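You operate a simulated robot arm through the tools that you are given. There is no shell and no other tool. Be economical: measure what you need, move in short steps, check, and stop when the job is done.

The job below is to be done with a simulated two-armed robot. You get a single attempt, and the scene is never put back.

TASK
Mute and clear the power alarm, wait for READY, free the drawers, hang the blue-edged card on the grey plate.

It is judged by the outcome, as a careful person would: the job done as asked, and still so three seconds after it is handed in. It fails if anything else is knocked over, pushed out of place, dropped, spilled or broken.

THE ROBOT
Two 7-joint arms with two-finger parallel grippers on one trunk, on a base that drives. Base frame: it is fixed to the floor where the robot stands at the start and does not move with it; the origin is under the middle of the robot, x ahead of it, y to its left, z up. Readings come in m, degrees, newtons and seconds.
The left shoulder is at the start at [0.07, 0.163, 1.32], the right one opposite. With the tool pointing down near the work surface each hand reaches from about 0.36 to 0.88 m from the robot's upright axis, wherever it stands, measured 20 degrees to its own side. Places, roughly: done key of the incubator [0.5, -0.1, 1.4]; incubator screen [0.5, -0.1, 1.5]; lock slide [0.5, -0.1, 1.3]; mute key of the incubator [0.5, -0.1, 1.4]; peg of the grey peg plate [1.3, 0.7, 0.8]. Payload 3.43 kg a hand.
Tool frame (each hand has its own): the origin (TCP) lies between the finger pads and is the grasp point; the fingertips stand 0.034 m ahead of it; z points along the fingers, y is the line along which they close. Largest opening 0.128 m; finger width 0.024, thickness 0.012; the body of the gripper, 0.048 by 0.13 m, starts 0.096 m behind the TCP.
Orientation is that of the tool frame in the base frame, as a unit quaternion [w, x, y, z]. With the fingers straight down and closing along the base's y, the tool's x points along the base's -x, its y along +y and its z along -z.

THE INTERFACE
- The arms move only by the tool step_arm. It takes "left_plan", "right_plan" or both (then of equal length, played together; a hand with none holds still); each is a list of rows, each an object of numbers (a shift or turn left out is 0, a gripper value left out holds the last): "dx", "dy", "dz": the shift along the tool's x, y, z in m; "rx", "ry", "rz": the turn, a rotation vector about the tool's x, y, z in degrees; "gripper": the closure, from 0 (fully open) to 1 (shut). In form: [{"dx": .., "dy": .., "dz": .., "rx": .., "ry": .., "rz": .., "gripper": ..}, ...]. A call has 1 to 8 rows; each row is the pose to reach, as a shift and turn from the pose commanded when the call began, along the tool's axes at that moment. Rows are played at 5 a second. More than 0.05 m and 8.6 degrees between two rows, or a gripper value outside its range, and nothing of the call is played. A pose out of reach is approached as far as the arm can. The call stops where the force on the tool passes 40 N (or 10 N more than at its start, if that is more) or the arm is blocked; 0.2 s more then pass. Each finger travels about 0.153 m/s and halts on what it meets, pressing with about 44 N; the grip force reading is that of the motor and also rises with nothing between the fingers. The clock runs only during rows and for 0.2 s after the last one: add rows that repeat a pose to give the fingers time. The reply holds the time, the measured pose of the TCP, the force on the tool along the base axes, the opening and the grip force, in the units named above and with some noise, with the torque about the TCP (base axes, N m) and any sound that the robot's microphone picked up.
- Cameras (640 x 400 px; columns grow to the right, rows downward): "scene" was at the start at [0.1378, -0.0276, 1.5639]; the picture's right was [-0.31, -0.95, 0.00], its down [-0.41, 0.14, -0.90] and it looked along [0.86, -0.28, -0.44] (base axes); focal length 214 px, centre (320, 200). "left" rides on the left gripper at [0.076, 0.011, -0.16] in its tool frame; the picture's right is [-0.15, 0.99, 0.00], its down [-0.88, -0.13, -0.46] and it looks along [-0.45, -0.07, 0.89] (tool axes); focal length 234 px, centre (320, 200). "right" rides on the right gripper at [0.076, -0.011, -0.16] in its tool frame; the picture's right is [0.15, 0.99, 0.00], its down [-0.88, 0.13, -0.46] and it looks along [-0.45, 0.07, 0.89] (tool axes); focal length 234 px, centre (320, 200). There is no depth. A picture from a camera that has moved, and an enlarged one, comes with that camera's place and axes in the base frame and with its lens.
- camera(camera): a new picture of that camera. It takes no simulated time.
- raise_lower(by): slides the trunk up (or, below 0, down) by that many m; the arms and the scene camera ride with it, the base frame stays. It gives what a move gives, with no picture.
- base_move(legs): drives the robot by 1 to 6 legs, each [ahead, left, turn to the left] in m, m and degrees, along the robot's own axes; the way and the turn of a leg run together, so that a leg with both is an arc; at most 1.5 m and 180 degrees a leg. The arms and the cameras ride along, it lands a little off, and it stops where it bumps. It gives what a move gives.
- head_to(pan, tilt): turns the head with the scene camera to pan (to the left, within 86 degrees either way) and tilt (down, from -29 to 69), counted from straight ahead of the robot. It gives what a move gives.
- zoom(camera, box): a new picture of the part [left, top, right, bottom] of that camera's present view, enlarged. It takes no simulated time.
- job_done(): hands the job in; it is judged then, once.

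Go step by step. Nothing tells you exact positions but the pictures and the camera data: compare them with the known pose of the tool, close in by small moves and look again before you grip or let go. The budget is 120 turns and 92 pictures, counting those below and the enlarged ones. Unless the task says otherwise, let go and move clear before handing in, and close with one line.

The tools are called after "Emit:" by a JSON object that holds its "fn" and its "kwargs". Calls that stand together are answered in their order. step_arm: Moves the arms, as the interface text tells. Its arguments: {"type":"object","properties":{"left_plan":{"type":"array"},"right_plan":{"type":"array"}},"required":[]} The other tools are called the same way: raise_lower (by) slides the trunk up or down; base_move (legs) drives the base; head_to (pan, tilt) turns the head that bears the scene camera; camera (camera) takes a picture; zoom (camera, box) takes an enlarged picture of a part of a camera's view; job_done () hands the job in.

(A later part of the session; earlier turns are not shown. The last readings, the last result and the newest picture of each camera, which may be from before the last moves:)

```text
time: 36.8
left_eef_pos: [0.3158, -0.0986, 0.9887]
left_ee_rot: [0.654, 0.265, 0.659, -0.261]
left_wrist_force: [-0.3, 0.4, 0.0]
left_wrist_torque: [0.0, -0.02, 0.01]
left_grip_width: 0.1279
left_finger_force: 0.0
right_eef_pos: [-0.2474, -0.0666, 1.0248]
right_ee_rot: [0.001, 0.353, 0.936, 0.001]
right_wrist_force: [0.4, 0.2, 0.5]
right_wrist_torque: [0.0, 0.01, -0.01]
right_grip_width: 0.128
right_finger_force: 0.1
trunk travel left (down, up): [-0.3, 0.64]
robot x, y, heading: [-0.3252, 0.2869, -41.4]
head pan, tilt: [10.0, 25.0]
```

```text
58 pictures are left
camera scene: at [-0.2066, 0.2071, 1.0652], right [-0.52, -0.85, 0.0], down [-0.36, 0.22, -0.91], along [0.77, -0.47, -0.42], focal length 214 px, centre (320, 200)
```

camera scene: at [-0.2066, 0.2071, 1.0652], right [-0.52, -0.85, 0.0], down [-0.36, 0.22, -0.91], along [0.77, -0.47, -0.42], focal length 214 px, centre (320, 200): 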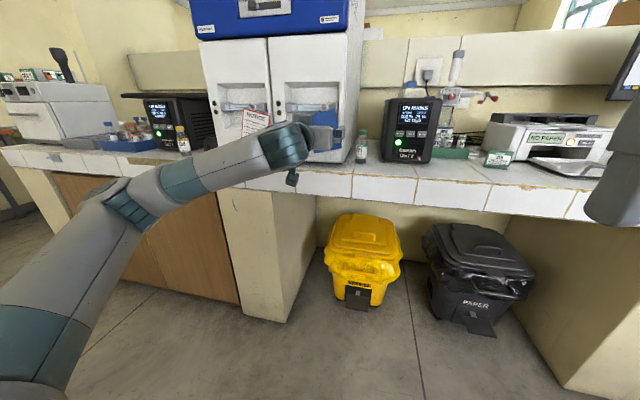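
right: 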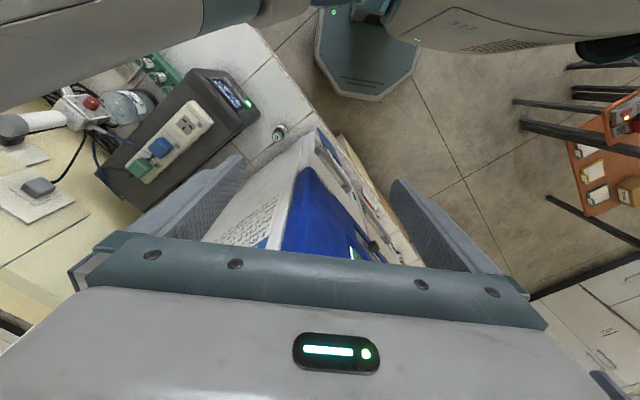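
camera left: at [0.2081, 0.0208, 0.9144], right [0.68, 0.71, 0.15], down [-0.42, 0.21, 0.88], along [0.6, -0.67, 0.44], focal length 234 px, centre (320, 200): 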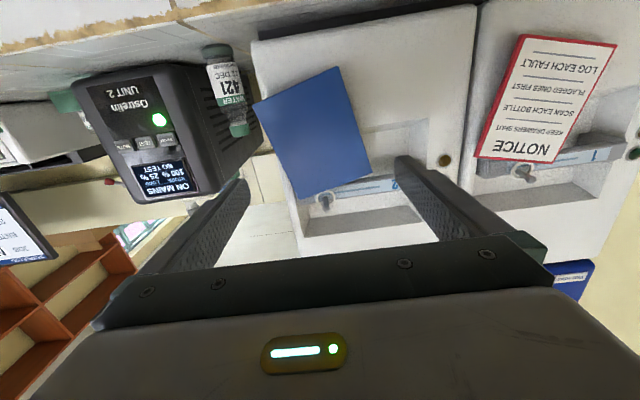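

The card is ~9×11.5 cm, rotated ~12° in its plane, centred just ahead of the hand. I align the hand with its tilt and advance 3 cm, planning to grip it by its side edges.

Emit:
{"fn": "step_arm", "kwargs": {"left_plan": [{"dx": 0.006, "dy": -0.003, "rz": -6}, {"dx": 0.012, "dy": -0.003, "rz": -12}, {"dx": 0.012, "dy": -0.003, "dz": 0.015, "rz": -12}, {"dx": 0.012, "dy": -0.003, "dz": 0.03, "rz": -12}, {"dx": 0.012, "dy": -0.003, "dz": 0.03, "rz": -12}]}}

Emit:
{"fn": "camera", "kwargs": {"camera": "left"}}

Emit:
{"fn": "zoom", "kwargs": {"camera": "scene", "box": [240, 70, 400, 200]}}

```text
time: 38.0
left_eef_pos: [0.3343, -0.1212, 0.9764]
left_ee_rot: [0.623, 0.195, 0.684, -0.326]
left_wrist_force: [-0.6, -1.0, 0.8]
left_wrist_torque: [0.02, -0.01, -0.02]
left_grip_width: 0.1275
left_finger_force: 0.1
right_eef_pos: [-0.2477, -0.0664, 1.0256]
right_ee_rot: [0.001, 0.354, 0.935, 0.001]
right_wrist_force: [-0.5, 0.6, 0.5]
right_wrist_torque: [-0.01, 0.04, -0.02]
right_grip_width: 0.128
right_finger_force: 0.0
trunk travel left (down, up): [-0.3, 0.64]
robot x, y, heading: [-0.3235, 0.2876, -41.6]
head pan, tilt: [10.0, 25.0]
```

```text
57 pictures are left
camera left: at [0.2155, -0.0132, 0.9015], right [0.69, 0.72, -0.06], down [-0.29, 0.35, 0.89], along [0.67, -0.6, 0.45], focal length 234 px, centre (320, 200)
```

left: 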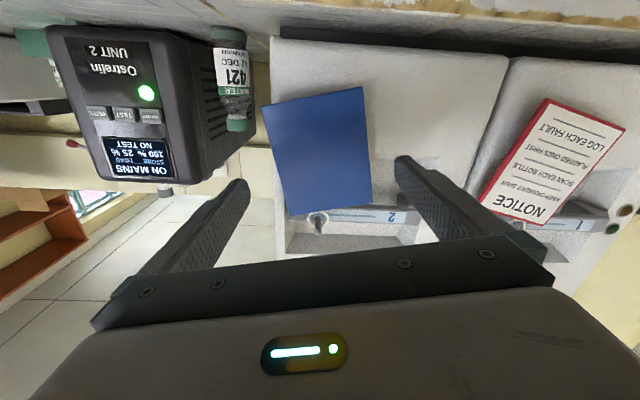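

```text
3.08 times, centred on (320, 135) of scene
camera zoom: at [-0.2066, 0.207, 1.0652], right [-0.52, -0.85, 0.0], down [-0.36, 0.22, -0.91], along [0.77, -0.47, -0.42], focal length 660 px, centre (320, 400)
```

zoom: 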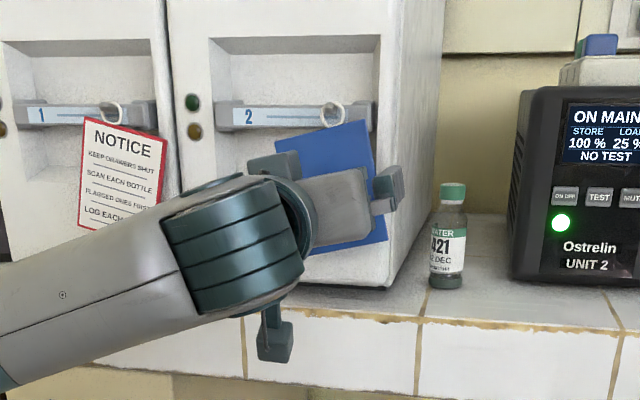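

Well aligned (card centre within ~2 mm laterally). I advance 3 cm more and look again.

Emit:
{"fn": "step_arm", "kwargs": {"left_plan": [{"dz": 0.012, "dy": 0.002}, {"dz": 0.022, "dy": 0.002}, {"dz": 0.03, "dy": 0.002}, {"dz": 0.03, "dy": 0.002}]}}

Emit:
{"fn": "camera", "kwargs": {"camera": "left"}}

Emit:
{"fn": "zoom", "kwargs": {"camera": "scene", "box": [280, 90, 360, 140]}}

```text
time: 39.0
left_eef_pos: [0.3576, -0.1404, 0.9755]
left_ee_rot: [0.623, 0.194, 0.684, -0.326]
left_wrist_force: [0.3, 0.0, -0.5]
left_wrist_torque: [-0.01, 0.01, -0.03]
left_grip_width: 0.128
left_finger_force: 0.1
right_eef_pos: [-0.2459, -0.0656, 1.0247]
right_ee_rot: [0.0, 0.353, 0.936, 0.001]
right_wrist_force: [-0.1, -0.1, 0.6]
right_wrist_torque: [-0.02, 0.02, -0.02]
right_grip_width: 0.128
right_finger_force: 0.2
trunk travel left (down, up): [-0.3, 0.64]
robot x, y, heading: [-0.3252, 0.2867, -41.3]
head pan, tilt: [10.0, 25.0]
```

```text
55 pictures are left
camera left: at [0.239, -0.0331, 0.9012], right [0.69, 0.72, -0.06], down [-0.29, 0.35, 0.89], along [0.67, -0.6, 0.45], focal length 234 px, centre (320, 200)
```

left: 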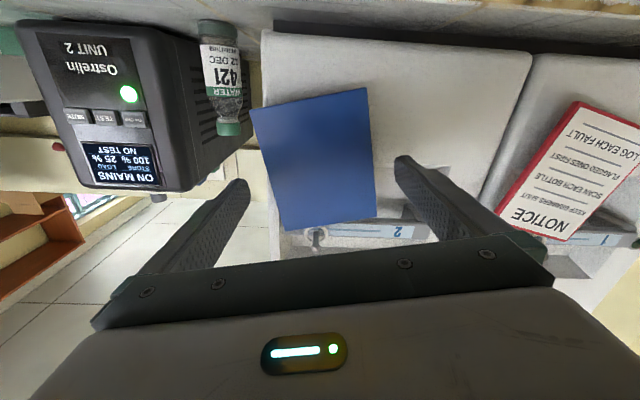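

```text
8.00 times, centred on (320, 115) of scene
camera zoom: at [-0.2066, 0.207, 1.0652], right [-0.52, -0.85, 0.0], down [-0.36, 0.22, -0.91], along [0.77, -0.47, -0.42], focal length 1716 px, centre (320, 880)
```

zoom: 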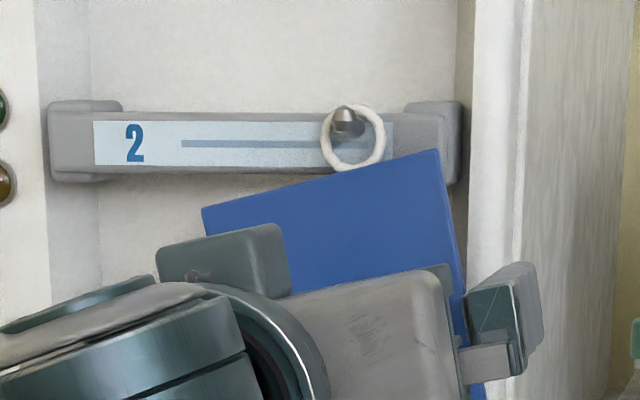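

Emit:
{"fn": "step_arm", "kwargs": {"left_plan": [{"dz": 0.01}, {"dz": 0.018}, {"dz": 0.024}, {"dz": 0.024}]}}

Emit:
{"fn": "camera", "kwargs": {"camera": "left"}}

Emit:
{"fn": "zoom", "kwargs": {"camera": "scene", "box": [280, 90, 360, 170]}}

```text
time: 40.0
left_eef_pos: [0.3752, -0.1577, 0.9773]
left_ee_rot: [0.623, 0.194, 0.684, -0.327]
left_wrist_force: [0.1, 0.6, 0.2]
left_wrist_torque: [0.01, 0.01, -0.02]
left_grip_width: 0.128
left_finger_force: 0.1
right_eef_pos: [-0.2456, -0.0661, 1.0254]
right_ee_rot: [0.0, 0.353, 0.936, 0.001]
right_wrist_force: [0.7, 0.3, -0.6]
right_wrist_torque: [0.0, 0.02, 0.01]
right_grip_width: 0.128
right_finger_force: 0.1
trunk travel left (down, up): [-0.3, 0.64]
robot x, y, heading: [-0.3223, 0.2843, -41.4]
head pan, tilt: [10.0, 25.0]
```

```text
53 pictures are left
camera left: at [0.2562, -0.05, 0.9015], right [0.69, 0.72, -0.06], down [-0.29, 0.35, 0.89], along [0.67, -0.6, 0.45], focal length 234 px, centre (320, 200)
```

left: 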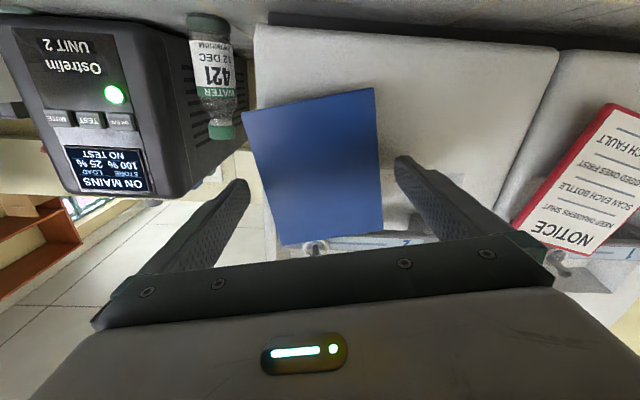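

```text
5.00 times, centred on (320, 130) of scene
camera zoom: at [-0.2066, 0.207, 1.0652], right [-0.52, -0.85, 0.0], down [-0.36, 0.22, -0.91], along [0.77, -0.47, -0.42], focal length 1072 px, centre (320, 550)
```

zoom: 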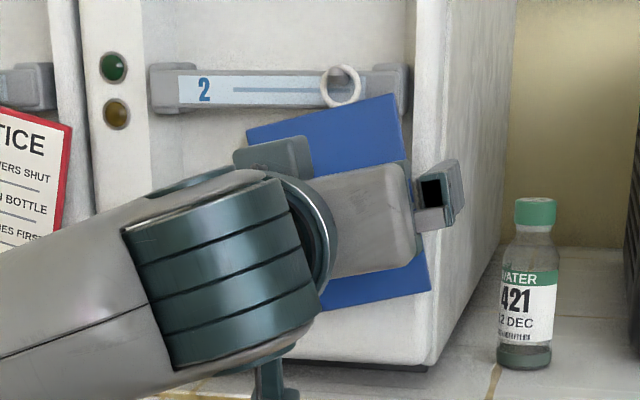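

Size cues say the fingertips are now about 2 cm past the card's plane. I retreat 1 cm and close gently on its side edges.

Emit:
{"fn": "step_arm", "kwargs": {"left_plan": [{"dz": -0.01, "gripper": 0.1}, {"dz": -0.01, "gripper": 0.2}, {"dz": -0.01, "gripper": 0.25}, {"dz": -0.01, "gripper": 0.29}, {"dz": -0.01, "gripper": 0.33}, {"dz": -0.01, "gripper": 0.37}, {"dz": -0.01, "gripper": 0.37}]}}

Emit:
{"fn": "camera", "kwargs": {"camera": "left"}}

Emit:
{"fn": "zoom", "kwargs": {"camera": "scene", "box": [280, 90, 360, 170]}}

```text
time: 41.6
left_eef_pos: [0.3673, -0.1503, 0.9762]
left_ee_rot: [0.623, 0.194, 0.684, -0.326]
left_wrist_force: [-0.6, -0.5, -1.2]
left_wrist_torque: [0.02, 0.04, -0.01]
left_grip_width: 0.0945
left_finger_force: 43.6
right_eef_pos: [-0.2463, -0.0655, 1.0251]
right_ee_rot: [0.001, 0.354, 0.935, 0.001]
right_wrist_force: [0.2, 0.4, 0.0]
right_wrist_torque: [-0.03, 0.02, 0.01]
right_grip_width: 0.1282
right_finger_force: 0.1
trunk travel left (down, up): [-0.3, 0.64]
robot x, y, heading: [-0.322, 0.2873, -41.4]
head pan, tilt: [10.0, 25.0]
```

```text
51 pictures are left
camera left: at [0.249, -0.0426, 0.9014], right [0.69, 0.72, -0.06], down [-0.29, 0.35, 0.89], along [0.67, -0.6, 0.45], focal length 234 px, centre (320, 200)
```

left: 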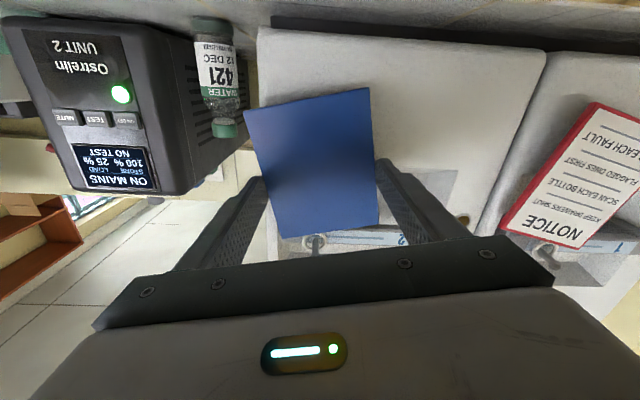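

```text
5.00 times, centred on (320, 130) of scene
camera zoom: at [-0.2065, 0.2069, 1.0652], right [-0.52, -0.85, 0.0], down [-0.36, 0.22, -0.91], along [0.77, -0.47, -0.42], focal length 1072 px, centre (320, 550)
```

zoom: 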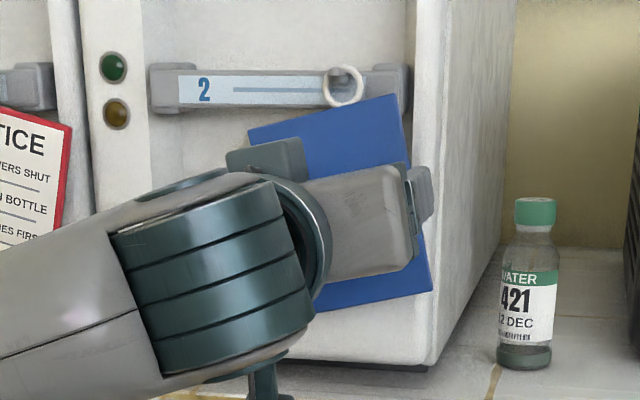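

The card is gripped (94 mm wide). I lift ~7 mm to centre the ring on its peg and draw it out, watching force.

Emit:
{"fn": "step_arm", "kwargs": {"left_plan": [{"dx": -0.004, "dy": -0.001}, {"dx": -0.007, "dy": -0.0015}, {"dx": -0.007, "dy": -0.0015, "dz": -0.006}, {"dx": -0.007, "dy": -0.0015, "dz": -0.012}]}}

Emit:
{"fn": "zoom", "kwargs": {"camera": "scene", "box": [290, 80, 350, 130]}}

```text
time: 42.6
left_eef_pos: [0.3582, -0.1429, 0.9839]
left_ee_rot: [0.622, 0.195, 0.684, -0.328]
left_wrist_force: [-0.5, 0.1, -0.2]
left_wrist_torque: [-0.01, -0.02, -0.02]
left_grip_width: 0.0946
left_finger_force: 43.7
right_eef_pos: [-0.2473, -0.0658, 1.025]
right_ee_rot: [0.001, 0.353, 0.936, 0.001]
right_wrist_force: [0.6, -0.9, -0.2]
right_wrist_torque: [0.01, 0.01, 0.0]
right_grip_width: 0.1282
right_finger_force: 0.1
trunk travel left (down, up): [-0.3, 0.64]
robot x, y, heading: [-0.3219, 0.2851, -41.2]
head pan, tilt: [10.0, 25.0]
```

```text
8.00 times, centred on (320, 105) of scene
camera zoom: at [-0.2066, 0.207, 1.0652], right [-0.52, -0.85, 0.0], down [-0.36, 0.22, -0.91], along [0.77, -0.47, -0.42], focal length 1716 px, centre (320, 960)
```

zoom: 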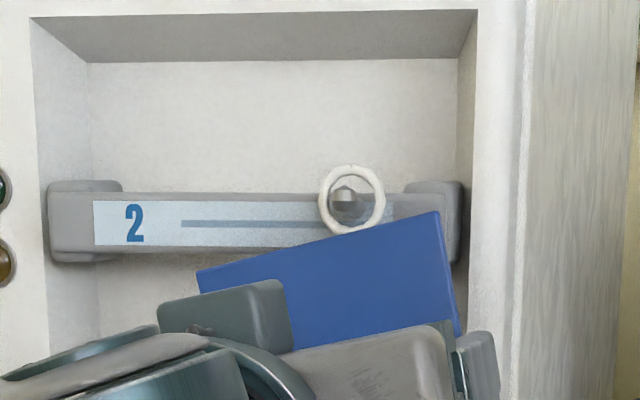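

The ring now encircles the peg freely with no force. I keep pulling straight out.

Emit:
{"fn": "step_arm", "kwargs": {"left_plan": [{"dz": -0.01}, {"dz": -0.02}, {"dz": -0.03}, {"dz": -0.045}, {"dz": -0.07}, {"dz": -0.1}, {"dz": -0.1}]}}

Emit:
{"fn": "zoom", "kwargs": {"camera": "scene", "box": [240, 70, 400, 200]}}

Emit:
{"fn": "camera", "kwargs": {"camera": "left"}}

```text
time: 44.2
left_eef_pos: [0.2873, -0.0743, 0.9829]
left_ee_rot: [0.623, 0.195, 0.683, -0.326]
left_wrist_force: [0.0, -0.1, 0.5]
left_wrist_torque: [-0.02, 0.0, -0.02]
left_grip_width: 0.0944
left_finger_force: 44.4
right_eef_pos: [-0.2462, -0.0666, 1.0258]
right_ee_rot: [0.0, 0.354, 0.935, 0.002]
right_wrist_force: [0.8, -0.4, -0.5]
right_wrist_torque: [-0.01, 0.01, 0.03]
right_grip_width: 0.128
right_finger_force: 0.2
trunk travel left (down, up): [-0.3, 0.64]
robot x, y, heading: [-0.3239, 0.288, -41.0]
head pan, tilt: [10.0, 25.0]
```

```text
3.08 times, centred on (320, 135) of scene
camera zoom: at [-0.2065, 0.2068, 1.0651], right [-0.52, -0.85, 0.0], down [-0.36, 0.22, -0.91], along [0.77, -0.47, -0.42], focal length 660 px, centre (320, 400)
```

zoom: 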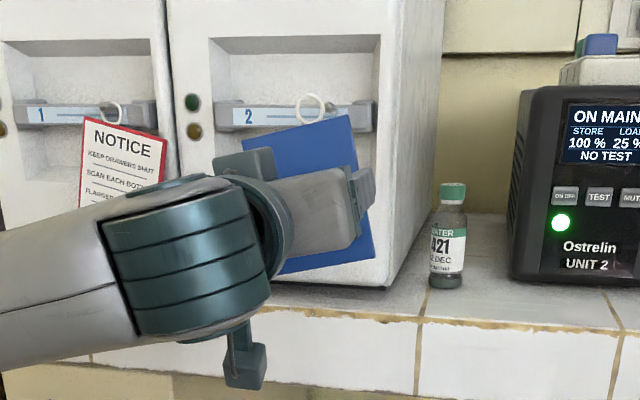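

```text
47 pictures are left
camera left: at [0.1679, 0.0332, 0.9084], right [0.69, 0.72, -0.06], down [-0.29, 0.35, 0.89], along [0.67, -0.6, 0.45], focal length 234 px, centre (320, 200)
```

left: 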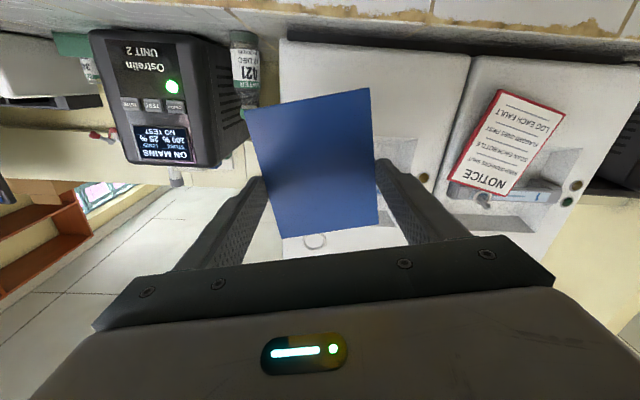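

The card with its ring is free and held near the fingertips. Before driving along the counter to the grey plate I look left for obstacles.

Emit:
{"fn": "head_to", "kwargs": {"pan": 75, "tilt": 25}}

Emit:
{"fn": "camera", "kwargs": {"camera": "scene"}}

```text
time: 45.6
left_eef_pos: [0.2869, -0.0744, 0.9837]
left_ee_rot: [0.623, 0.195, 0.683, -0.327]
left_wrist_force: [-1.1, 0.6, -0.3]
left_wrist_torque: [0.02, 0.06, 0.02]
left_grip_width: 0.0943
left_finger_force: 44.2
right_eef_pos: [-0.247, -0.0658, 1.0251]
right_ee_rot: [-0.001, 0.353, 0.936, 0.001]
right_wrist_force: [0.4, 0.2, 0.4]
right_wrist_torque: [-0.02, 0.01, 0.01]
right_grip_width: 0.128
right_finger_force: 0.0
trunk travel left (down, up): [-0.3, 0.64]
robot x, y, heading: [-0.3239, 0.2865, -41.5]
head pan, tilt: [75.0, 25.0]
```

```text
46 pictures are left
camera scene: at [-0.2085, 0.3059, 1.0652], right [0.55, -0.83, 0.0], down [-0.35, -0.23, -0.91], along [0.75, 0.5, -0.42], focal length 214 px, centre (320, 200)
```

scene: 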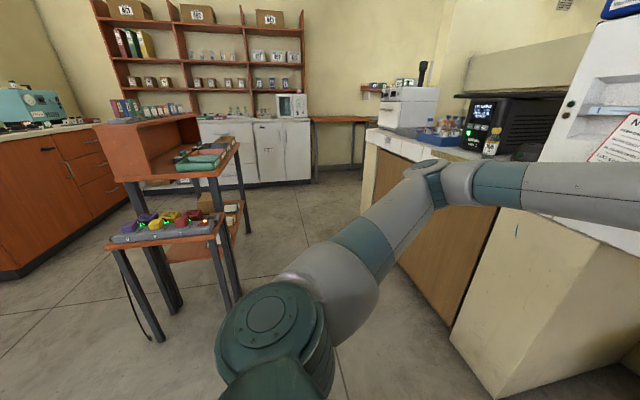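

Emit:
{"fn": "zoom", "kwargs": {"camera": "scene", "box": [340, 110, 480, 200]}}

```text
4.44 times, centred on (410, 155) of scene
camera zoom: at [-0.2085, 0.3059, 1.0652], right [0.55, -0.83, 0.0], down [-0.35, -0.23, -0.91], along [0.75, 0.5, -0.42], focal length 953 px, centre (-80, 400)
```

zoom: 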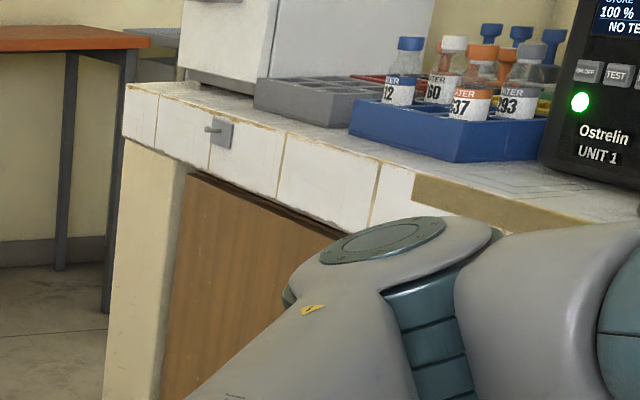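

The grey plate with its short outward peg is on the tiled counter edge, ≈[1.31, 0.75, 0.82]. A stand with forms narrows the corridor, so I first retract the arm, then drive left and closer in.

Emit:
{"fn": "step_arm", "kwargs": {"left_plan": [{"dz": -0.03}, {"dz": -0.06}, {"dz": -0.09}, {"dz": -0.12}, {"dz": -0.15}, {"dz": -0.18}, {"dz": -0.18}]}}

```text
time: 47.2
left_eef_pos: [0.1636, 0.0304, 1.0026]
left_ee_rot: [0.622, 0.195, 0.684, -0.327]
left_wrist_force: [0.0, 0.5, -0.3]
left_wrist_torque: [-0.01, 0.03, 0.0]
left_grip_width: 0.0944
left_finger_force: 43.6
left hand out of reach, approached as far as the arm can: row 5, 6, 7
right_eef_pos: [-0.2462, -0.0654, 1.0261]
right_ee_rot: [0.0, 0.354, 0.935, 0.0]
right_wrist_force: [-0.5, -0.6, 0.0]
right_wrist_torque: [0.01, -0.01, 0.03]
right_grip_width: 0.1279
right_finger_force: 0.0
trunk travel left (down, up): [-0.3, 0.64]
robot x, y, heading: [-0.3219, 0.2848, -41.4]
head pan, tilt: [75.0, 25.0]
```

Emit:
{"fn": "base_move", "kwargs": {"legs": [[0.16, 0.5, -2], [0, 0.3, 0]]}}

Emit:
{"fn": "head_to", "kwargs": {"pan": 40, "tilt": 30}}

Emit:
{"fn": "camera", "kwargs": {"camera": "scene"}}

```text
time: 51.9
left_eef_pos: [0.8188, 0.4964, 1.0032]
left_ee_rot: [0.618, 0.205, 0.681, -0.336]
left_wrist_force: [0.3, 0.2, -0.1]
left_wrist_torque: [0.0, 0.02, -0.04]
left_grip_width: 0.0944
left_finger_force: 43.9
right_eef_pos: [0.4066, 0.4131, 1.0258]
right_ee_rot: [0.0, 0.368, 0.93, 0.0]
right_wrist_force: [0.2, 0.2, -0.1]
right_wrist_torque: [-0.02, 0.06, 0.0]
right_grip_width: 0.1279
right_finger_force: 0.2
trunk travel left (down, up): [-0.3, 0.64]
robot x, y, heading: [0.3435, 0.7661, -43.0]
head pan, tilt: [75.0, 25.0]
```

```text
time: 52.9
left_eef_pos: [0.8182, 0.4962, 1.0024]
left_ee_rot: [0.618, 0.204, 0.681, -0.336]
left_wrist_force: [-0.1, -0.3, -0.5]
left_wrist_torque: [0.01, -0.03, -0.02]
left_grip_width: 0.0941
left_finger_force: 44.4
right_eef_pos: [0.4056, 0.4129, 1.0254]
right_ee_rot: [0.0, 0.367, 0.93, 0.0]
right_wrist_force: [0.0, 0.4, 1.0]
right_wrist_torque: [0.04, 0.01, 0.03]
right_grip_width: 0.128
right_finger_force: 0.0
trunk travel left (down, up): [-0.3, 0.64]
robot x, y, heading: [0.3372, 0.7698, -42.8]
head pan, tilt: [40.0, 30.0]
```

```text
44 pictures are left
camera scene: at [0.4668, 0.73, 1.0572], right [-0.05, -1.0, 0.0], down [-0.5, 0.03, -0.87], along [0.86, -0.04, -0.5], focal length 214 px, centre (320, 200)
```

scene: 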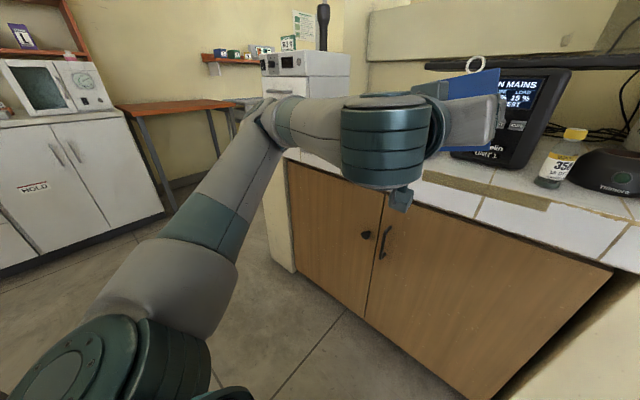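

Emit:
{"fn": "head_to", "kwargs": {"pan": 86, "tilt": 35}}

Emit:
{"fn": "camera", "kwargs": {"camera": "scene"}}

```text
time: 54.0
left_eef_pos: [0.819, 0.4971, 1.0028]
left_ee_rot: [0.618, 0.205, 0.681, -0.336]
left_wrist_force: [-0.8, -0.3, -0.3]
left_wrist_torque: [0.02, 0.0, 0.03]
left_grip_width: 0.094
left_finger_force: 43.9
right_eef_pos: [0.4062, 0.4137, 1.0251]
right_ee_rot: [0.0, 0.368, 0.93, 0.002]
right_wrist_force: [0.7, -0.9, 0.4]
right_wrist_torque: [0.0, 0.03, 0.0]
right_grip_width: 0.128
right_finger_force: 0.0
trunk travel left (down, up): [-0.3, 0.64]
robot x, y, heading: [0.3427, 0.7732, -42.8]
head pan, tilt: [85.9, 35.0]
```

```text
43 pictures are left
camera scene: at [0.4411, 0.7946, 1.0494], right [0.68, -0.73, 0.0], down [-0.42, -0.39, -0.82], along [0.6, 0.56, -0.57], focal length 214 px, centre (320, 200)
```

scene: 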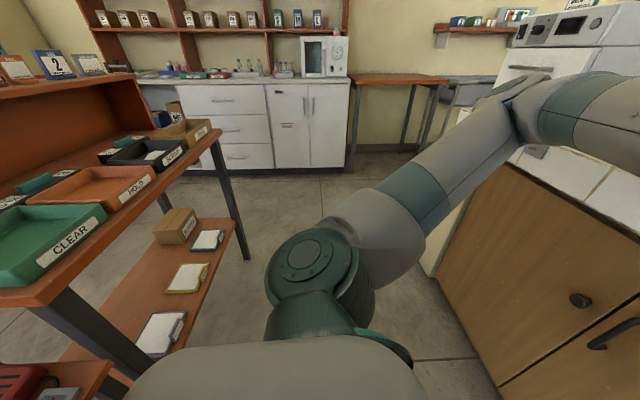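

Clearance to the stand is ~10 cm and to the counter ample, so I slide 0.36 m further left, then look with the right-hand camera, which has an unblocked view.

Emit:
{"fn": "base_move", "kwargs": {"legs": [[0.02, 0.36, 0]]}}

Emit:
{"fn": "camera", "kwargs": {"camera": "right"}}

Emit:
{"fn": "camera", "kwargs": {"camera": "left"}}

```text
time: 56.3
left_eef_pos: [1.0817, 0.7495, 1.0028]
left_ee_rot: [0.618, 0.205, 0.681, -0.336]
left_wrist_force: [0.0, 0.3, 0.0]
left_wrist_torque: [-0.04, -0.01, 0.02]
left_grip_width: 0.0944
left_finger_force: 44.1
right_eef_pos: [0.6681, 0.6641, 1.0253]
right_ee_rot: [0.0, 0.366, 0.93, 0.0]
right_wrist_force: [0.2, 1.2, -0.4]
right_wrist_torque: [-0.01, 0.02, 0.0]
right_grip_width: 0.128
right_finger_force: 0.0
trunk travel left (down, up): [-0.3, 0.64]
robot x, y, heading: [0.6026, 1.0209, -42.8]
head pan, tilt: [85.9, 35.0]
```

```text
42 pictures are left
camera right: at [0.606, 0.7074, 1.1846], right [0.57, 0.82, 0.0], down [0.73, -0.51, 0.46], along [0.38, -0.26, -0.89], focal length 234 px, centre (320, 200)
```

right: 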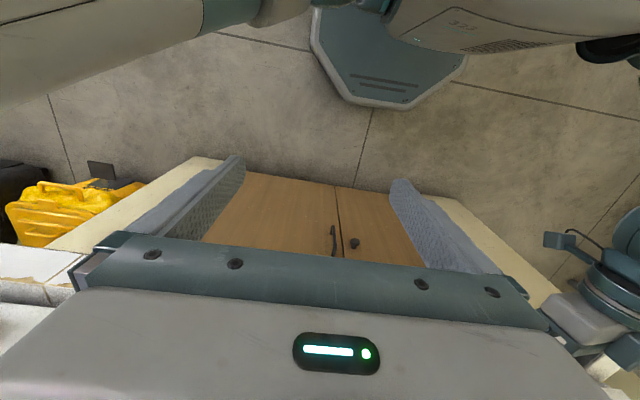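

```text
41 pictures are left
camera left: at [0.9654, 0.8604, 0.9282], right [0.71, 0.7, -0.06], down [-0.28, 0.35, 0.89], along [0.65, -0.62, 0.45], focal length 234 px, centre (320, 200)
```

left: 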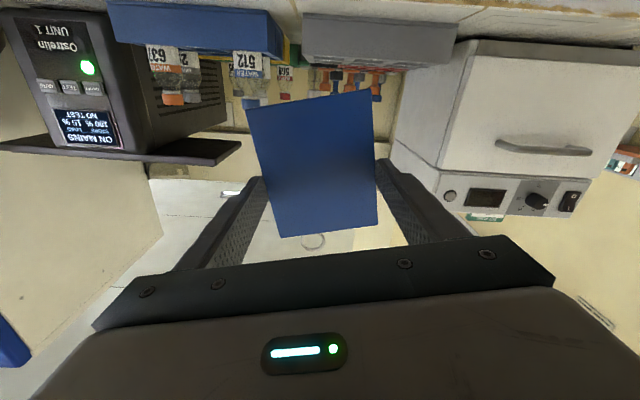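

The card is still held well. I back 4 cm, lower the trunk 0.2 m so the left camera can see the plate, and look.

Emit:
{"fn": "base_move", "kwargs": {"legs": [[-0.04, 0.08, 0]]}}

Emit:
{"fn": "raise_lower", "kwargs": {"by": -0.15}}

Emit:
{"fn": "camera", "kwargs": {"camera": "left"}}

```text
time: 57.4
left_eef_pos: [1.1054, 0.8368, 1.0023]
left_ee_rot: [0.618, 0.204, 0.681, -0.336]
left_wrist_force: [-0.7, 0.3, -0.3]
left_wrist_torque: [-0.01, 0.01, -0.04]
left_grip_width: 0.0943
left_finger_force: 43.9
right_eef_pos: [0.6934, 0.7504, 1.0248]
right_ee_rot: [0.001, 0.366, 0.931, 0.0]
right_wrist_force: [0.2, 0.6, 0.3]
right_wrist_torque: [-0.07, -0.02, -0.01]
right_grip_width: 0.1281
right_finger_force: 0.1
trunk travel left (down, up): [-0.3, 0.64]
robot x, y, heading: [0.6239, 1.1021, -43.0]
head pan, tilt: [85.9, 35.0]
```

```text
time: 59.2
left_eef_pos: [1.1059, 0.8352, 0.8537]
left_ee_rot: [0.618, 0.203, 0.681, -0.335]
left_wrist_force: [-1.0, 0.4, -0.1]
left_wrist_torque: [-0.01, 0.01, 0.01]
left_grip_width: 0.0944
left_finger_force: 43.9
right_eef_pos: [0.6927, 0.7493, 0.8751]
right_ee_rot: [0.001, 0.365, 0.931, 0.0]
right_wrist_force: [-0.5, -0.1, -0.2]
right_wrist_torque: [0.0, 0.0, 0.0]
right_grip_width: 0.1279
right_finger_force: 0.0
trunk travel left (down, up): [-0.15, 0.79]
robot x, y, heading: [0.6217, 1.1031, -42.7]
head pan, tilt: [85.9, 35.0]
```

```text
40 pictures are left
camera left: at [0.99, 0.9463, 0.7785], right [0.71, 0.71, -0.06], down [-0.28, 0.35, 0.89], along [0.65, -0.61, 0.45], focal length 234 px, centre (320, 200)
```

left: 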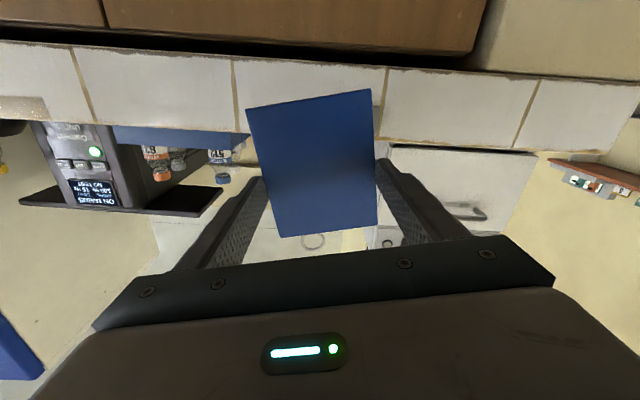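

The plate must be hidden behind the card. I check the elbow's clearance before lowering further.

Emit:
{"fn": "camera", "kwargs": {"camera": "scene"}}

```text
39 pictures are left
camera scene: at [0.727, 1.1312, 0.8995], right [0.68, -0.73, 0.0], down [-0.42, -0.39, -0.82], along [0.6, 0.56, -0.57], focal length 214 px, centre (320, 200)
```

scene: 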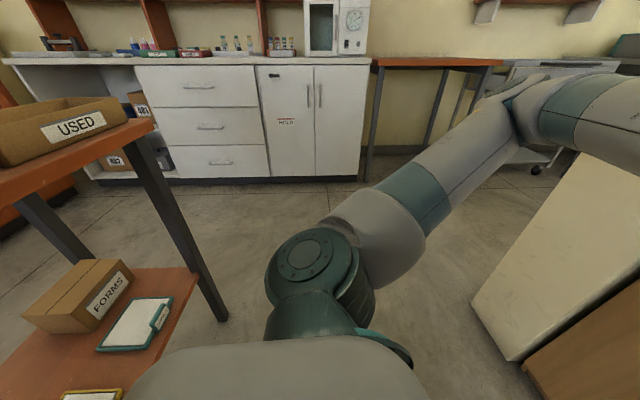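

The elbow is clear beyond the counter's end. I lower another 0.1 m and shift the hand right a little so the plate shows beside the card.

Emit:
{"fn": "raise_lower", "kwargs": {"by": -0.1}}

Emit:
{"fn": "camera", "kwargs": {"camera": "left"}}

```text
time: 60.5
left_eef_pos: [1.1061, 0.8343, 0.753]
left_ee_rot: [0.618, 0.203, 0.681, -0.335]
left_wrist_force: [0.0, 0.0, -1.0]
left_wrist_torque: [0.03, -0.01, -0.01]
left_grip_width: 0.0944
left_finger_force: 43.9
right_eef_pos: [0.6927, 0.7491, 0.7752]
right_ee_rot: [-0.001, 0.366, 0.931, 0.0]
right_wrist_force: [-0.3, 0.0, -0.3]
right_wrist_torque: [-0.01, 0.01, 0.0]
right_grip_width: 0.128
right_finger_force: 0.1
trunk travel left (down, up): [-0.05, 0.89]
robot x, y, heading: [0.6277, 1.103, -42.8]
head pan, tilt: [85.9, 35.0]
```

```text
38 pictures are left
camera left: at [0.99, 0.9463, 0.6785], right [0.71, 0.71, -0.06], down [-0.28, 0.35, 0.89], along [0.65, -0.61, 0.45], focal length 234 px, centre (320, 200)
```

left: 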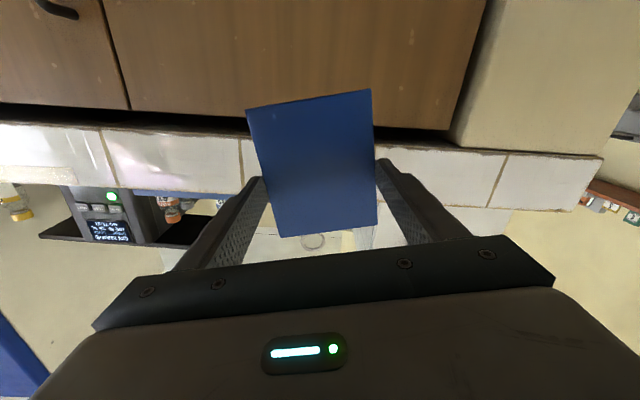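

Triangulation puts the tile face at n·p ≈ -0.41 with the plate at ≈[1.27, 0.74, 0.82]; the ring is already at the right height. I shift the hand ~5 cm left and 8 cm ahead, then look.

Emit:
{"fn": "step_arm", "kwargs": {"left_plan": [{"dx": -0.004, "dy": 0.016, "dz": 0.0}, {"dx": -0.008, "dy": 0.032, "dz": 0.015}, {"dx": -0.011, "dy": 0.048, "dz": 0.03}, {"dx": -0.011, "dy": 0.048, "dz": 0.05}, {"dx": -0.011, "dy": 0.048, "dz": 0.05}]}}

Emit:
{"fn": "head_to", "kwargs": {"pan": 30, "tilt": 20}}

Emit:
{"fn": "camera", "kwargs": {"camera": "left"}}

Emit:
{"fn": "camera", "kwargs": {"camera": "scene"}}

```text
time: 61.7
left_eef_pos: [1.1758, 0.8344, 0.7563]
left_ee_rot: [0.618, 0.204, 0.681, -0.336]
left_wrist_force: [-0.7, 0.3, 0.5]
left_wrist_torque: [-0.01, -0.02, 0.0]
left_grip_width: 0.0945
left_finger_force: 44.2
left hand out of reach, approached as far as the arm can: row 1
right_eef_pos: [0.6933, 0.7502, 0.7758]
right_ee_rot: [0.0, 0.365, 0.931, 0.0]
right_wrist_force: [0.4, 1.3, -0.3]
right_wrist_torque: [-0.02, 0.0, 0.02]
right_grip_width: 0.128
right_finger_force: 0.1
trunk travel left (down, up): [-0.05, 0.89]
robot x, y, heading: [0.6264, 1.1052, -43.0]
head pan, tilt: [85.9, 35.0]
```

```text
time: 63.0
left_eef_pos: [1.1761, 0.835, 0.7546]
left_ee_rot: [0.619, 0.203, 0.681, -0.334]
left_wrist_force: [-0.8, -0.3, 0.1]
left_wrist_torque: [0.02, 0.01, 0.0]
left_grip_width: 0.0943
left_finger_force: 43.8
right_eef_pos: [0.6935, 0.7486, 0.7753]
right_ee_rot: [-0.001, 0.366, 0.931, 0.0]
right_wrist_force: [-0.4, -1.0, 0.4]
right_wrist_torque: [-0.02, 0.01, 0.0]
right_grip_width: 0.1278
right_finger_force: 0.1
trunk travel left (down, up): [-0.05, 0.89]
robot x, y, heading: [0.6257, 1.1068, -43.0]
head pan, tilt: [30.0, 20.0]
```

```text
37 pictures are left
camera left: at [1.0604, 0.9462, 0.6799], right [0.71, 0.71, -0.06], down [-0.28, 0.35, 0.89], along [0.65, -0.61, 0.45], focal length 234 px, centre (320, 200)
```

left: 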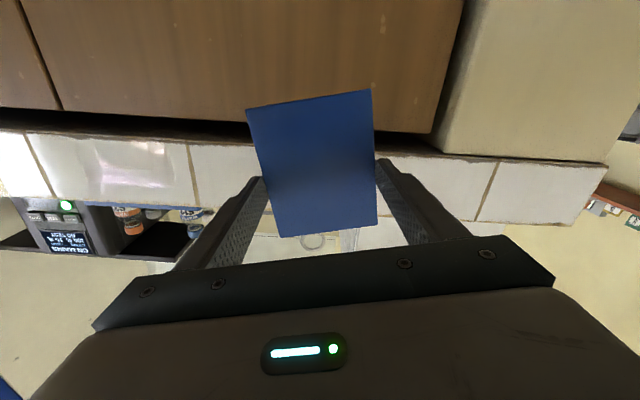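

```text
36 pictures are left
camera scene: at [0.7536, 1.0504, 0.8232], right [-0.22, -0.98, 0.0], down [-0.33, 0.08, -0.94], along [0.92, -0.21, -0.34], focal length 214 px, centre (320, 200)
```

scene: 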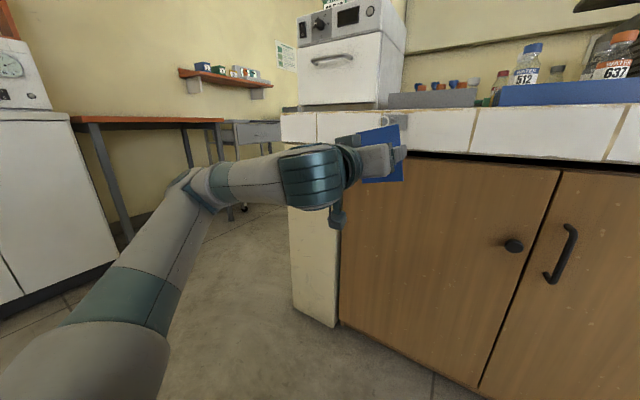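

The scene camera now sees the ring close to the plate; I zoom in there.

Emit:
{"fn": "zoom", "kwargs": {"camera": "scene", "box": [350, 95, 430, 145]}}

Emit:
{"fn": "zoom", "kwargs": {"camera": "left", "box": [240, 180, 400, 280]}}

```text
8.00 times, centred on (390, 120) of scene
camera zoom: at [0.7536, 1.0504, 0.8232], right [-0.22, -0.98, 0.0], down [-0.33, 0.08, -0.94], along [0.92, -0.21, -0.34], focal length 1716 px, centre (-240, 840)
```

zoom: 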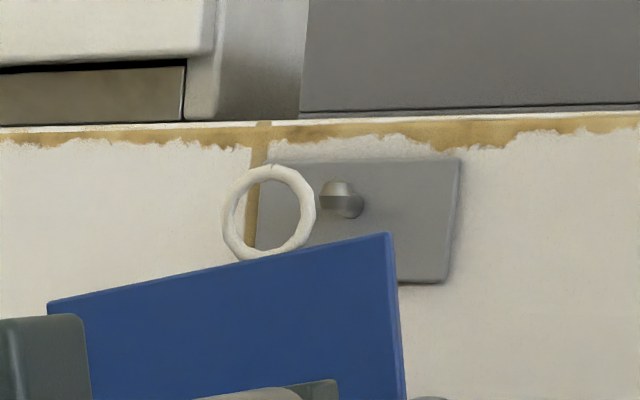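

```text
4.00 times, centred on (320, 230) of left
camera zoom: at [1.0604, 0.9462, 0.6799], right [0.71, 0.71, -0.06], down [-0.28, 0.35, 0.89], along [0.65, -0.61, 0.45], focal length 937 px, centre (320, 80)
```

zoom: 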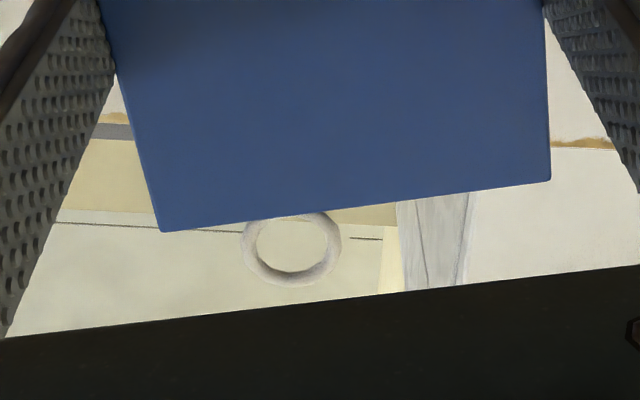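

Excellent: ring ≈[1.198, 0.810, 0.824], peg head ≈ lateral match within 1 mm, ~5 mm higher and ~7.5 cm ahead. I raise 5 mm and advance 4.5 cm, then check again.

Emit:
{"fn": "step_arm", "kwargs": {"left_plan": [{"dx": -0.003, "dz": 0.01}, {"dx": -0.0055, "dz": 0.025}, {"dx": -0.0055, "dz": 0.045}, {"dx": -0.0055, "dz": 0.045}]}}

Emit:
{"fn": "zoom", "kwargs": {"camera": "scene", "box": [370, 95, 418, 125]}}

```text
time: 64.0
left_eef_pos: [1.2101, 0.8028, 0.7595]
left_ee_rot: [0.618, 0.204, 0.681, -0.335]
left_wrist_force: [-0.1, -0.5, 0.6]
left_wrist_torque: [0.01, -0.02, 0.01]
left_grip_width: 0.0943
left_finger_force: 44.2
right_eef_pos: [0.6943, 0.7491, 0.7746]
right_ee_rot: [0.0, 0.366, 0.931, 0.0]
right_wrist_force: [-1.0, -0.3, -0.2]
right_wrist_torque: [0.02, 0.0, -0.02]
right_grip_width: 0.1277
right_finger_force: 0.0
trunk travel left (down, up): [-0.05, 0.89]
robot x, y, heading: [0.6248, 1.1069, -43.0]
head pan, tilt: [30.0, 20.0]
```

```text
13.33 times, centred on (394, 110) of scene
camera zoom: at [0.7536, 1.0503, 0.8232], right [-0.22, -0.97, 0.0], down [-0.33, 0.08, -0.94], along [0.92, -0.21, -0.34], focal length 2860 px, centre (-667, 1400)
```

zoom: 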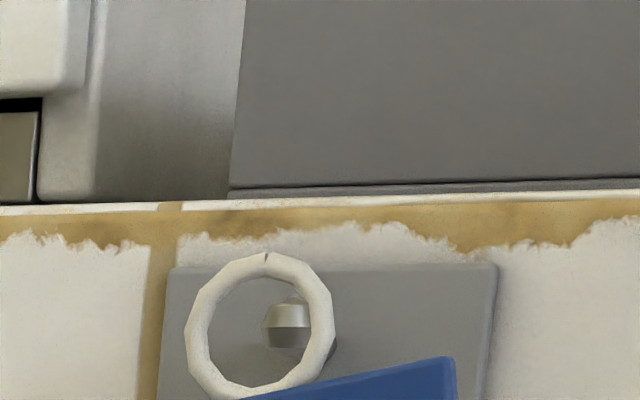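

Ring inner Ø≈18 mm, peg head Ø≈8.5 mm; ring needs ~3 mm left and ~4 cm forward. I advance 3.5 cm in small steps.

Emit:
{"fn": "step_arm", "kwargs": {"left_plan": [{"dx": -0.001, "dy": 0.003, "dz": 0.008}, {"dx": -0.0015, "dy": 0.004, "dz": 0.016}, {"dx": -0.0015, "dy": 0.004, "dz": 0.024}, {"dx": -0.0015, "dy": 0.004, "dz": 0.03}, {"dx": -0.0015, "dy": 0.004, "dz": 0.035}]}}

Emit:
{"fn": "zoom", "kwargs": {"camera": "scene", "box": [370, 95, 418, 125]}}

```text
time: 65.2
left_eef_pos: [1.2372, 0.7812, 0.7579]
left_ee_rot: [0.618, 0.203, 0.681, -0.335]
left_wrist_force: [0.6, 0.5, -0.2]
left_wrist_torque: [0.03, -0.03, 0.01]
left_grip_width: 0.0944
left_finger_force: 43.4
right_eef_pos: [0.6935, 0.7491, 0.775]
right_ee_rot: [0.001, 0.366, 0.931, 0.0]
right_wrist_force: [0.0, 0.3, 0.0]
right_wrist_torque: [0.01, -0.02, -0.01]
right_grip_width: 0.1279
right_finger_force: 0.0
trunk travel left (down, up): [-0.05, 0.89]
robot x, y, heading: [0.6277, 1.102, -42.8]
head pan, tilt: [30.0, 20.0]
```

```text
13.33 times, centred on (394, 110) of scene
camera zoom: at [0.7536, 1.0503, 0.8232], right [-0.22, -0.97, 0.0], down [-0.33, 0.08, -0.94], along [0.92, -0.21, -0.34], focal length 2860 px, centre (-667, 1400)
```

zoom: 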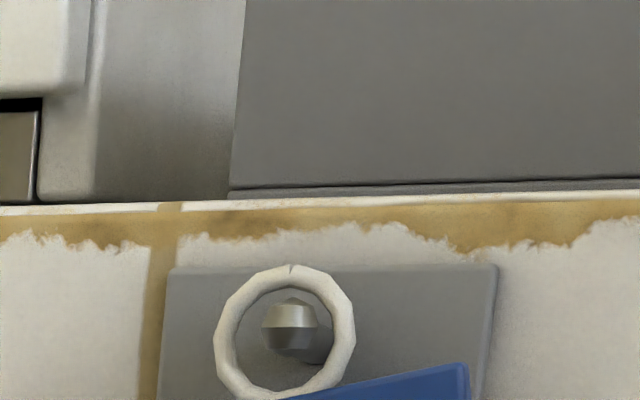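

The ring now surrounds the peg head. I push 1 cm further, gently.

Emit:
{"fn": "step_arm", "kwargs": {"left_plan": [{"dz": 0.003}, {"dz": 0.006}, {"dz": 0.009}, {"dz": 0.011}]}}

Emit:
{"fn": "zoom", "kwargs": {"camera": "scene", "box": [370, 95, 418, 125]}}

Emit:
{"fn": "zoom", "kwargs": {"camera": "left", "box": [200, 60, 480, 260]}}

```text
time: 66.2
left_eef_pos: [1.2441, 0.7734, 0.7579]
left_ee_rot: [0.618, 0.205, 0.681, -0.335]
left_wrist_force: [-0.2, 0.2, 0.2]
left_wrist_torque: [0.01, 0.02, 0.01]
left_grip_width: 0.0945
left_finger_force: 43.9
right_eef_pos: [0.6935, 0.7498, 0.7754]
right_ee_rot: [0.0, 0.366, 0.931, 0.0]
right_wrist_force: [-0.1, 0.3, -0.3]
right_wrist_torque: [0.02, -0.02, 0.03]
right_grip_width: 0.1279
right_finger_force: 0.1
trunk travel left (down, up): [-0.05, 0.89]
robot x, y, heading: [0.6242, 1.1076, -42.9]
head pan, tilt: [30.0, 20.0]
```

```text
13.33 times, centred on (394, 110) of scene
camera zoom: at [0.7536, 1.0503, 0.8232], right [-0.22, -0.97, 0.0], down [-0.33, 0.08, -0.94], along [0.92, -0.21, -0.34], focal length 2860 px, centre (-667, 1400)
```

zoom: 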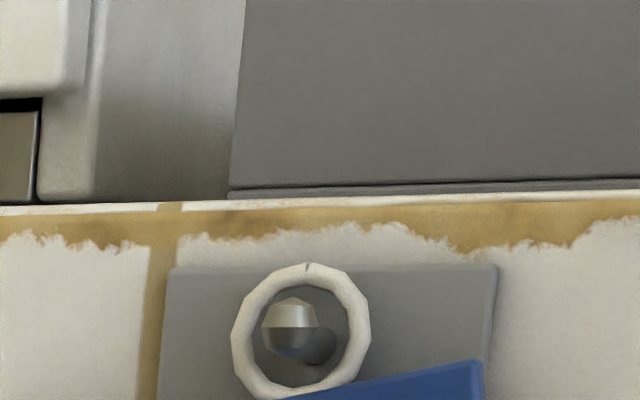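

```text
2.00 times, centred on (340, 160) of left
camera zoom: at [1.1286, 0.8849, 0.6838], right [0.71, 0.71, -0.06], down [-0.28, 0.35, 0.89], along [0.65, -0.61, 0.45], focal length 468 px, centre (280, 280)
```

zoom: 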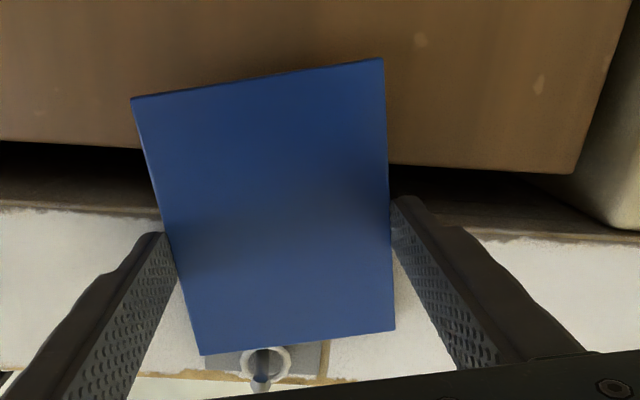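

The ring is past the head, around the stem. I push 3 mm more and lower ~5 mm so the ring rests on the peg.

Emit:
{"fn": "step_arm", "kwargs": {"left_plan": [{"dz": 0.003}, {"dz": 0.003, "dx": 0.002, "dy": 0.0005}, {"dz": 0.003, "dx": 0.004, "dy": 0.001}, {"dz": 0.003, "dx": 0.0055, "dy": 0.001}]}}

Emit:
{"fn": "zoom", "kwargs": {"camera": "scene", "box": [370, 95, 418, 125]}}

```text
time: 67.2
left_eef_pos: [1.2475, 0.7716, 0.7533]
left_ee_rot: [0.618, 0.204, 0.681, -0.335]
left_wrist_force: [0.5, -0.6, 2.2]
left_wrist_torque: [0.01, -0.01, -0.04]
left_grip_width: 0.0947
left_finger_force: 43.9
right_eef_pos: [0.6937, 0.7491, 0.7751]
right_ee_rot: [0.0, 0.366, 0.931, 0.0]
right_wrist_force: [0.9, -0.1, -0.3]
right_wrist_torque: [-0.02, 0.03, 0.0]
right_grip_width: 0.1279
right_finger_force: 0.1
trunk travel left (down, up): [-0.05, 0.89]
robot x, y, heading: [0.6242, 1.1054, -42.8]
head pan, tilt: [30.0, 20.0]
```

```text
13.33 times, centred on (394, 110) of scene
camera zoom: at [0.7535, 1.0503, 0.8233], right [-0.22, -0.97, 0.0], down [-0.33, 0.08, -0.94], along [0.92, -0.21, -0.34], focal length 2860 px, centre (-667, 1400)
```

zoom: 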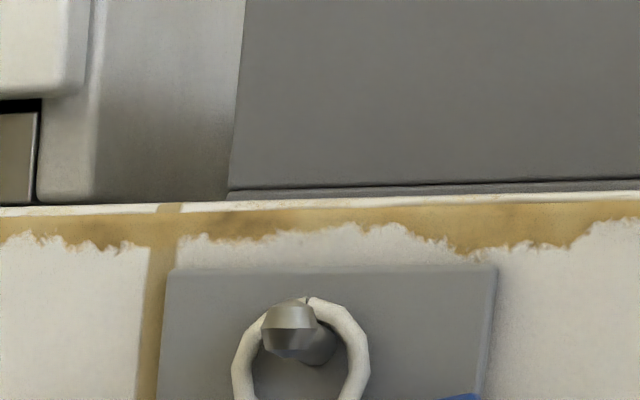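

The ring hangs behind the peg head and is taking load. I release slowly.

Emit:
{"fn": "step_arm", "kwargs": {"left_plan": [{"gripper": 0.24}, {"gripper": 0.2}, {"gripper": 0.15}, {"gripper": 0.08}, {"gripper": 0}, {"gripper": 0}, {"gripper": 0}]}}

Emit:
{"fn": "camera", "kwargs": {"camera": "left"}}

Emit:
{"fn": "zoom", "kwargs": {"camera": "scene", "box": [330, 95, 458, 175]}}

```text
time: 68.8
left_eef_pos: [1.247, 0.7715, 0.7513]
left_ee_rot: [0.618, 0.205, 0.681, -0.335]
left_wrist_force: [-0.8, 0.0, 0.8]
left_wrist_torque: [-0.01, 0.0, 0.02]
left_grip_width: 0.128
left_finger_force: 0.0
right_eef_pos: [0.6925, 0.7506, 0.7748]
right_ee_rot: [-0.001, 0.366, 0.931, 0.001]
right_wrist_force: [-0.2, -0.1, -0.1]
right_wrist_torque: [0.01, -0.02, -0.01]
right_grip_width: 0.1279
right_finger_force: 0.0
trunk travel left (down, up): [-0.05, 0.89]
robot x, y, heading: [0.6284, 1.1055, -43.1]
head pan, tilt: [30.0, 20.0]
```

```text
28 pictures are left
camera left: at [1.1309, 0.8827, 0.6778], right [0.71, 0.71, -0.06], down [-0.28, 0.35, 0.89], along [0.65, -0.61, 0.45], focal length 234 px, centre (320, 200)
```

left: 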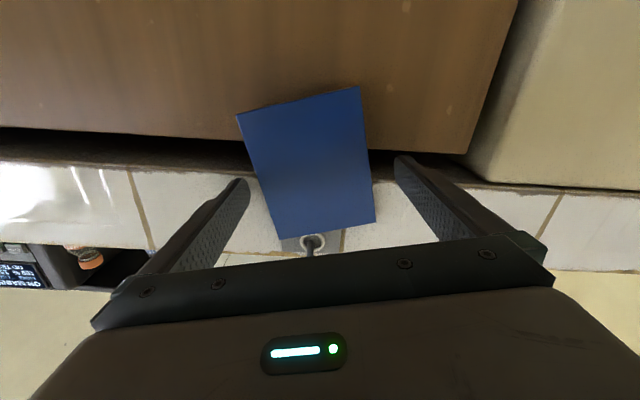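

```text
5.00 times, centred on (394, 135) of scene
camera zoom: at [0.7536, 1.0503, 0.8232], right [-0.22, -0.97, 0.0], down [-0.33, 0.08, -0.94], along [0.92, -0.21, -0.34], focal length 1072 px, centre (-50, 525)
```

zoom: 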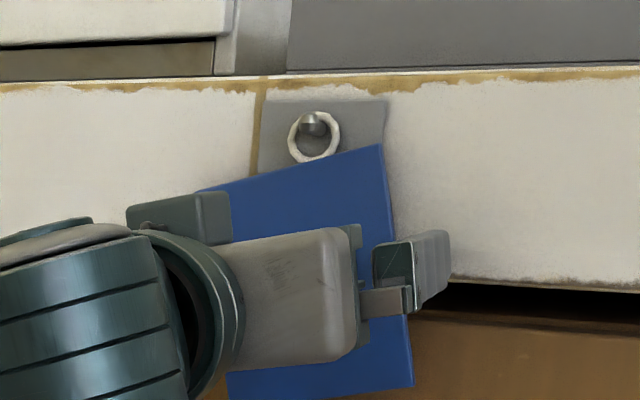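

The card hangs on the grey plate's peg, free of the fingers. I withdraw straight back.

Emit:
{"fn": "step_arm", "kwargs": {"left_plan": [{"dz": -0.02}, {"dz": -0.04}, {"dz": -0.065}, {"dz": -0.09}, {"dz": -0.12}, {"dz": -0.12}]}}

Emit:
{"fn": "camera", "kwargs": {"camera": "left"}}

Emit:
{"fn": "zoom", "kwargs": {"camera": "scene", "box": [330, 95, 458, 175]}}

```text
time: 70.2
left_eef_pos: [1.1623, 0.8566, 0.7536]
left_ee_rot: [0.619, 0.203, 0.682, -0.334]
left_wrist_force: [-0.4, -0.4, 1.0]
left_wrist_torque: [0.0, 0.02, 0.0]
left_grip_width: 0.128
left_finger_force: 0.1
right_eef_pos: [0.6944, 0.7497, 0.7747]
right_ee_rot: [0.0, 0.366, 0.931, 0.0]
right_wrist_force: [-0.7, -0.3, 0.0]
right_wrist_torque: [0.01, -0.02, 0.0]
right_grip_width: 0.1278
right_finger_force: 0.1
trunk travel left (down, up): [-0.05, 0.89]
robot x, y, heading: [0.627, 1.105, -42.9]
head pan, tilt: [30.0, 20.0]
```

```text
26 pictures are left
camera left: at [1.0456, 0.9675, 0.679], right [0.71, 0.71, -0.06], down [-0.28, 0.35, 0.89], along [0.65, -0.61, 0.44], focal length 234 px, centre (320, 200)
```

left: 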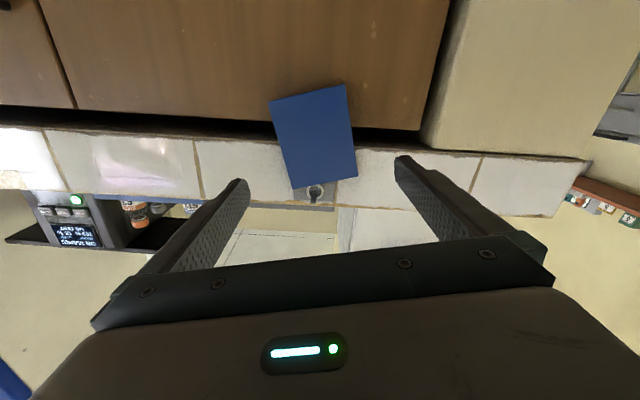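

```text
5.00 times, centred on (394, 135) of scene
camera zoom: at [0.7535, 1.0503, 0.8233], right [-0.22, -0.97, 0.0], down [-0.33, 0.08, -0.94], along [0.92, -0.21, -0.34], focal length 1072 px, centre (-50, 525)
```

zoom: 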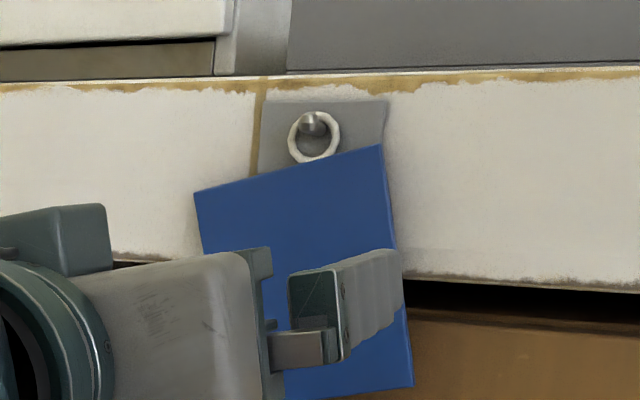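

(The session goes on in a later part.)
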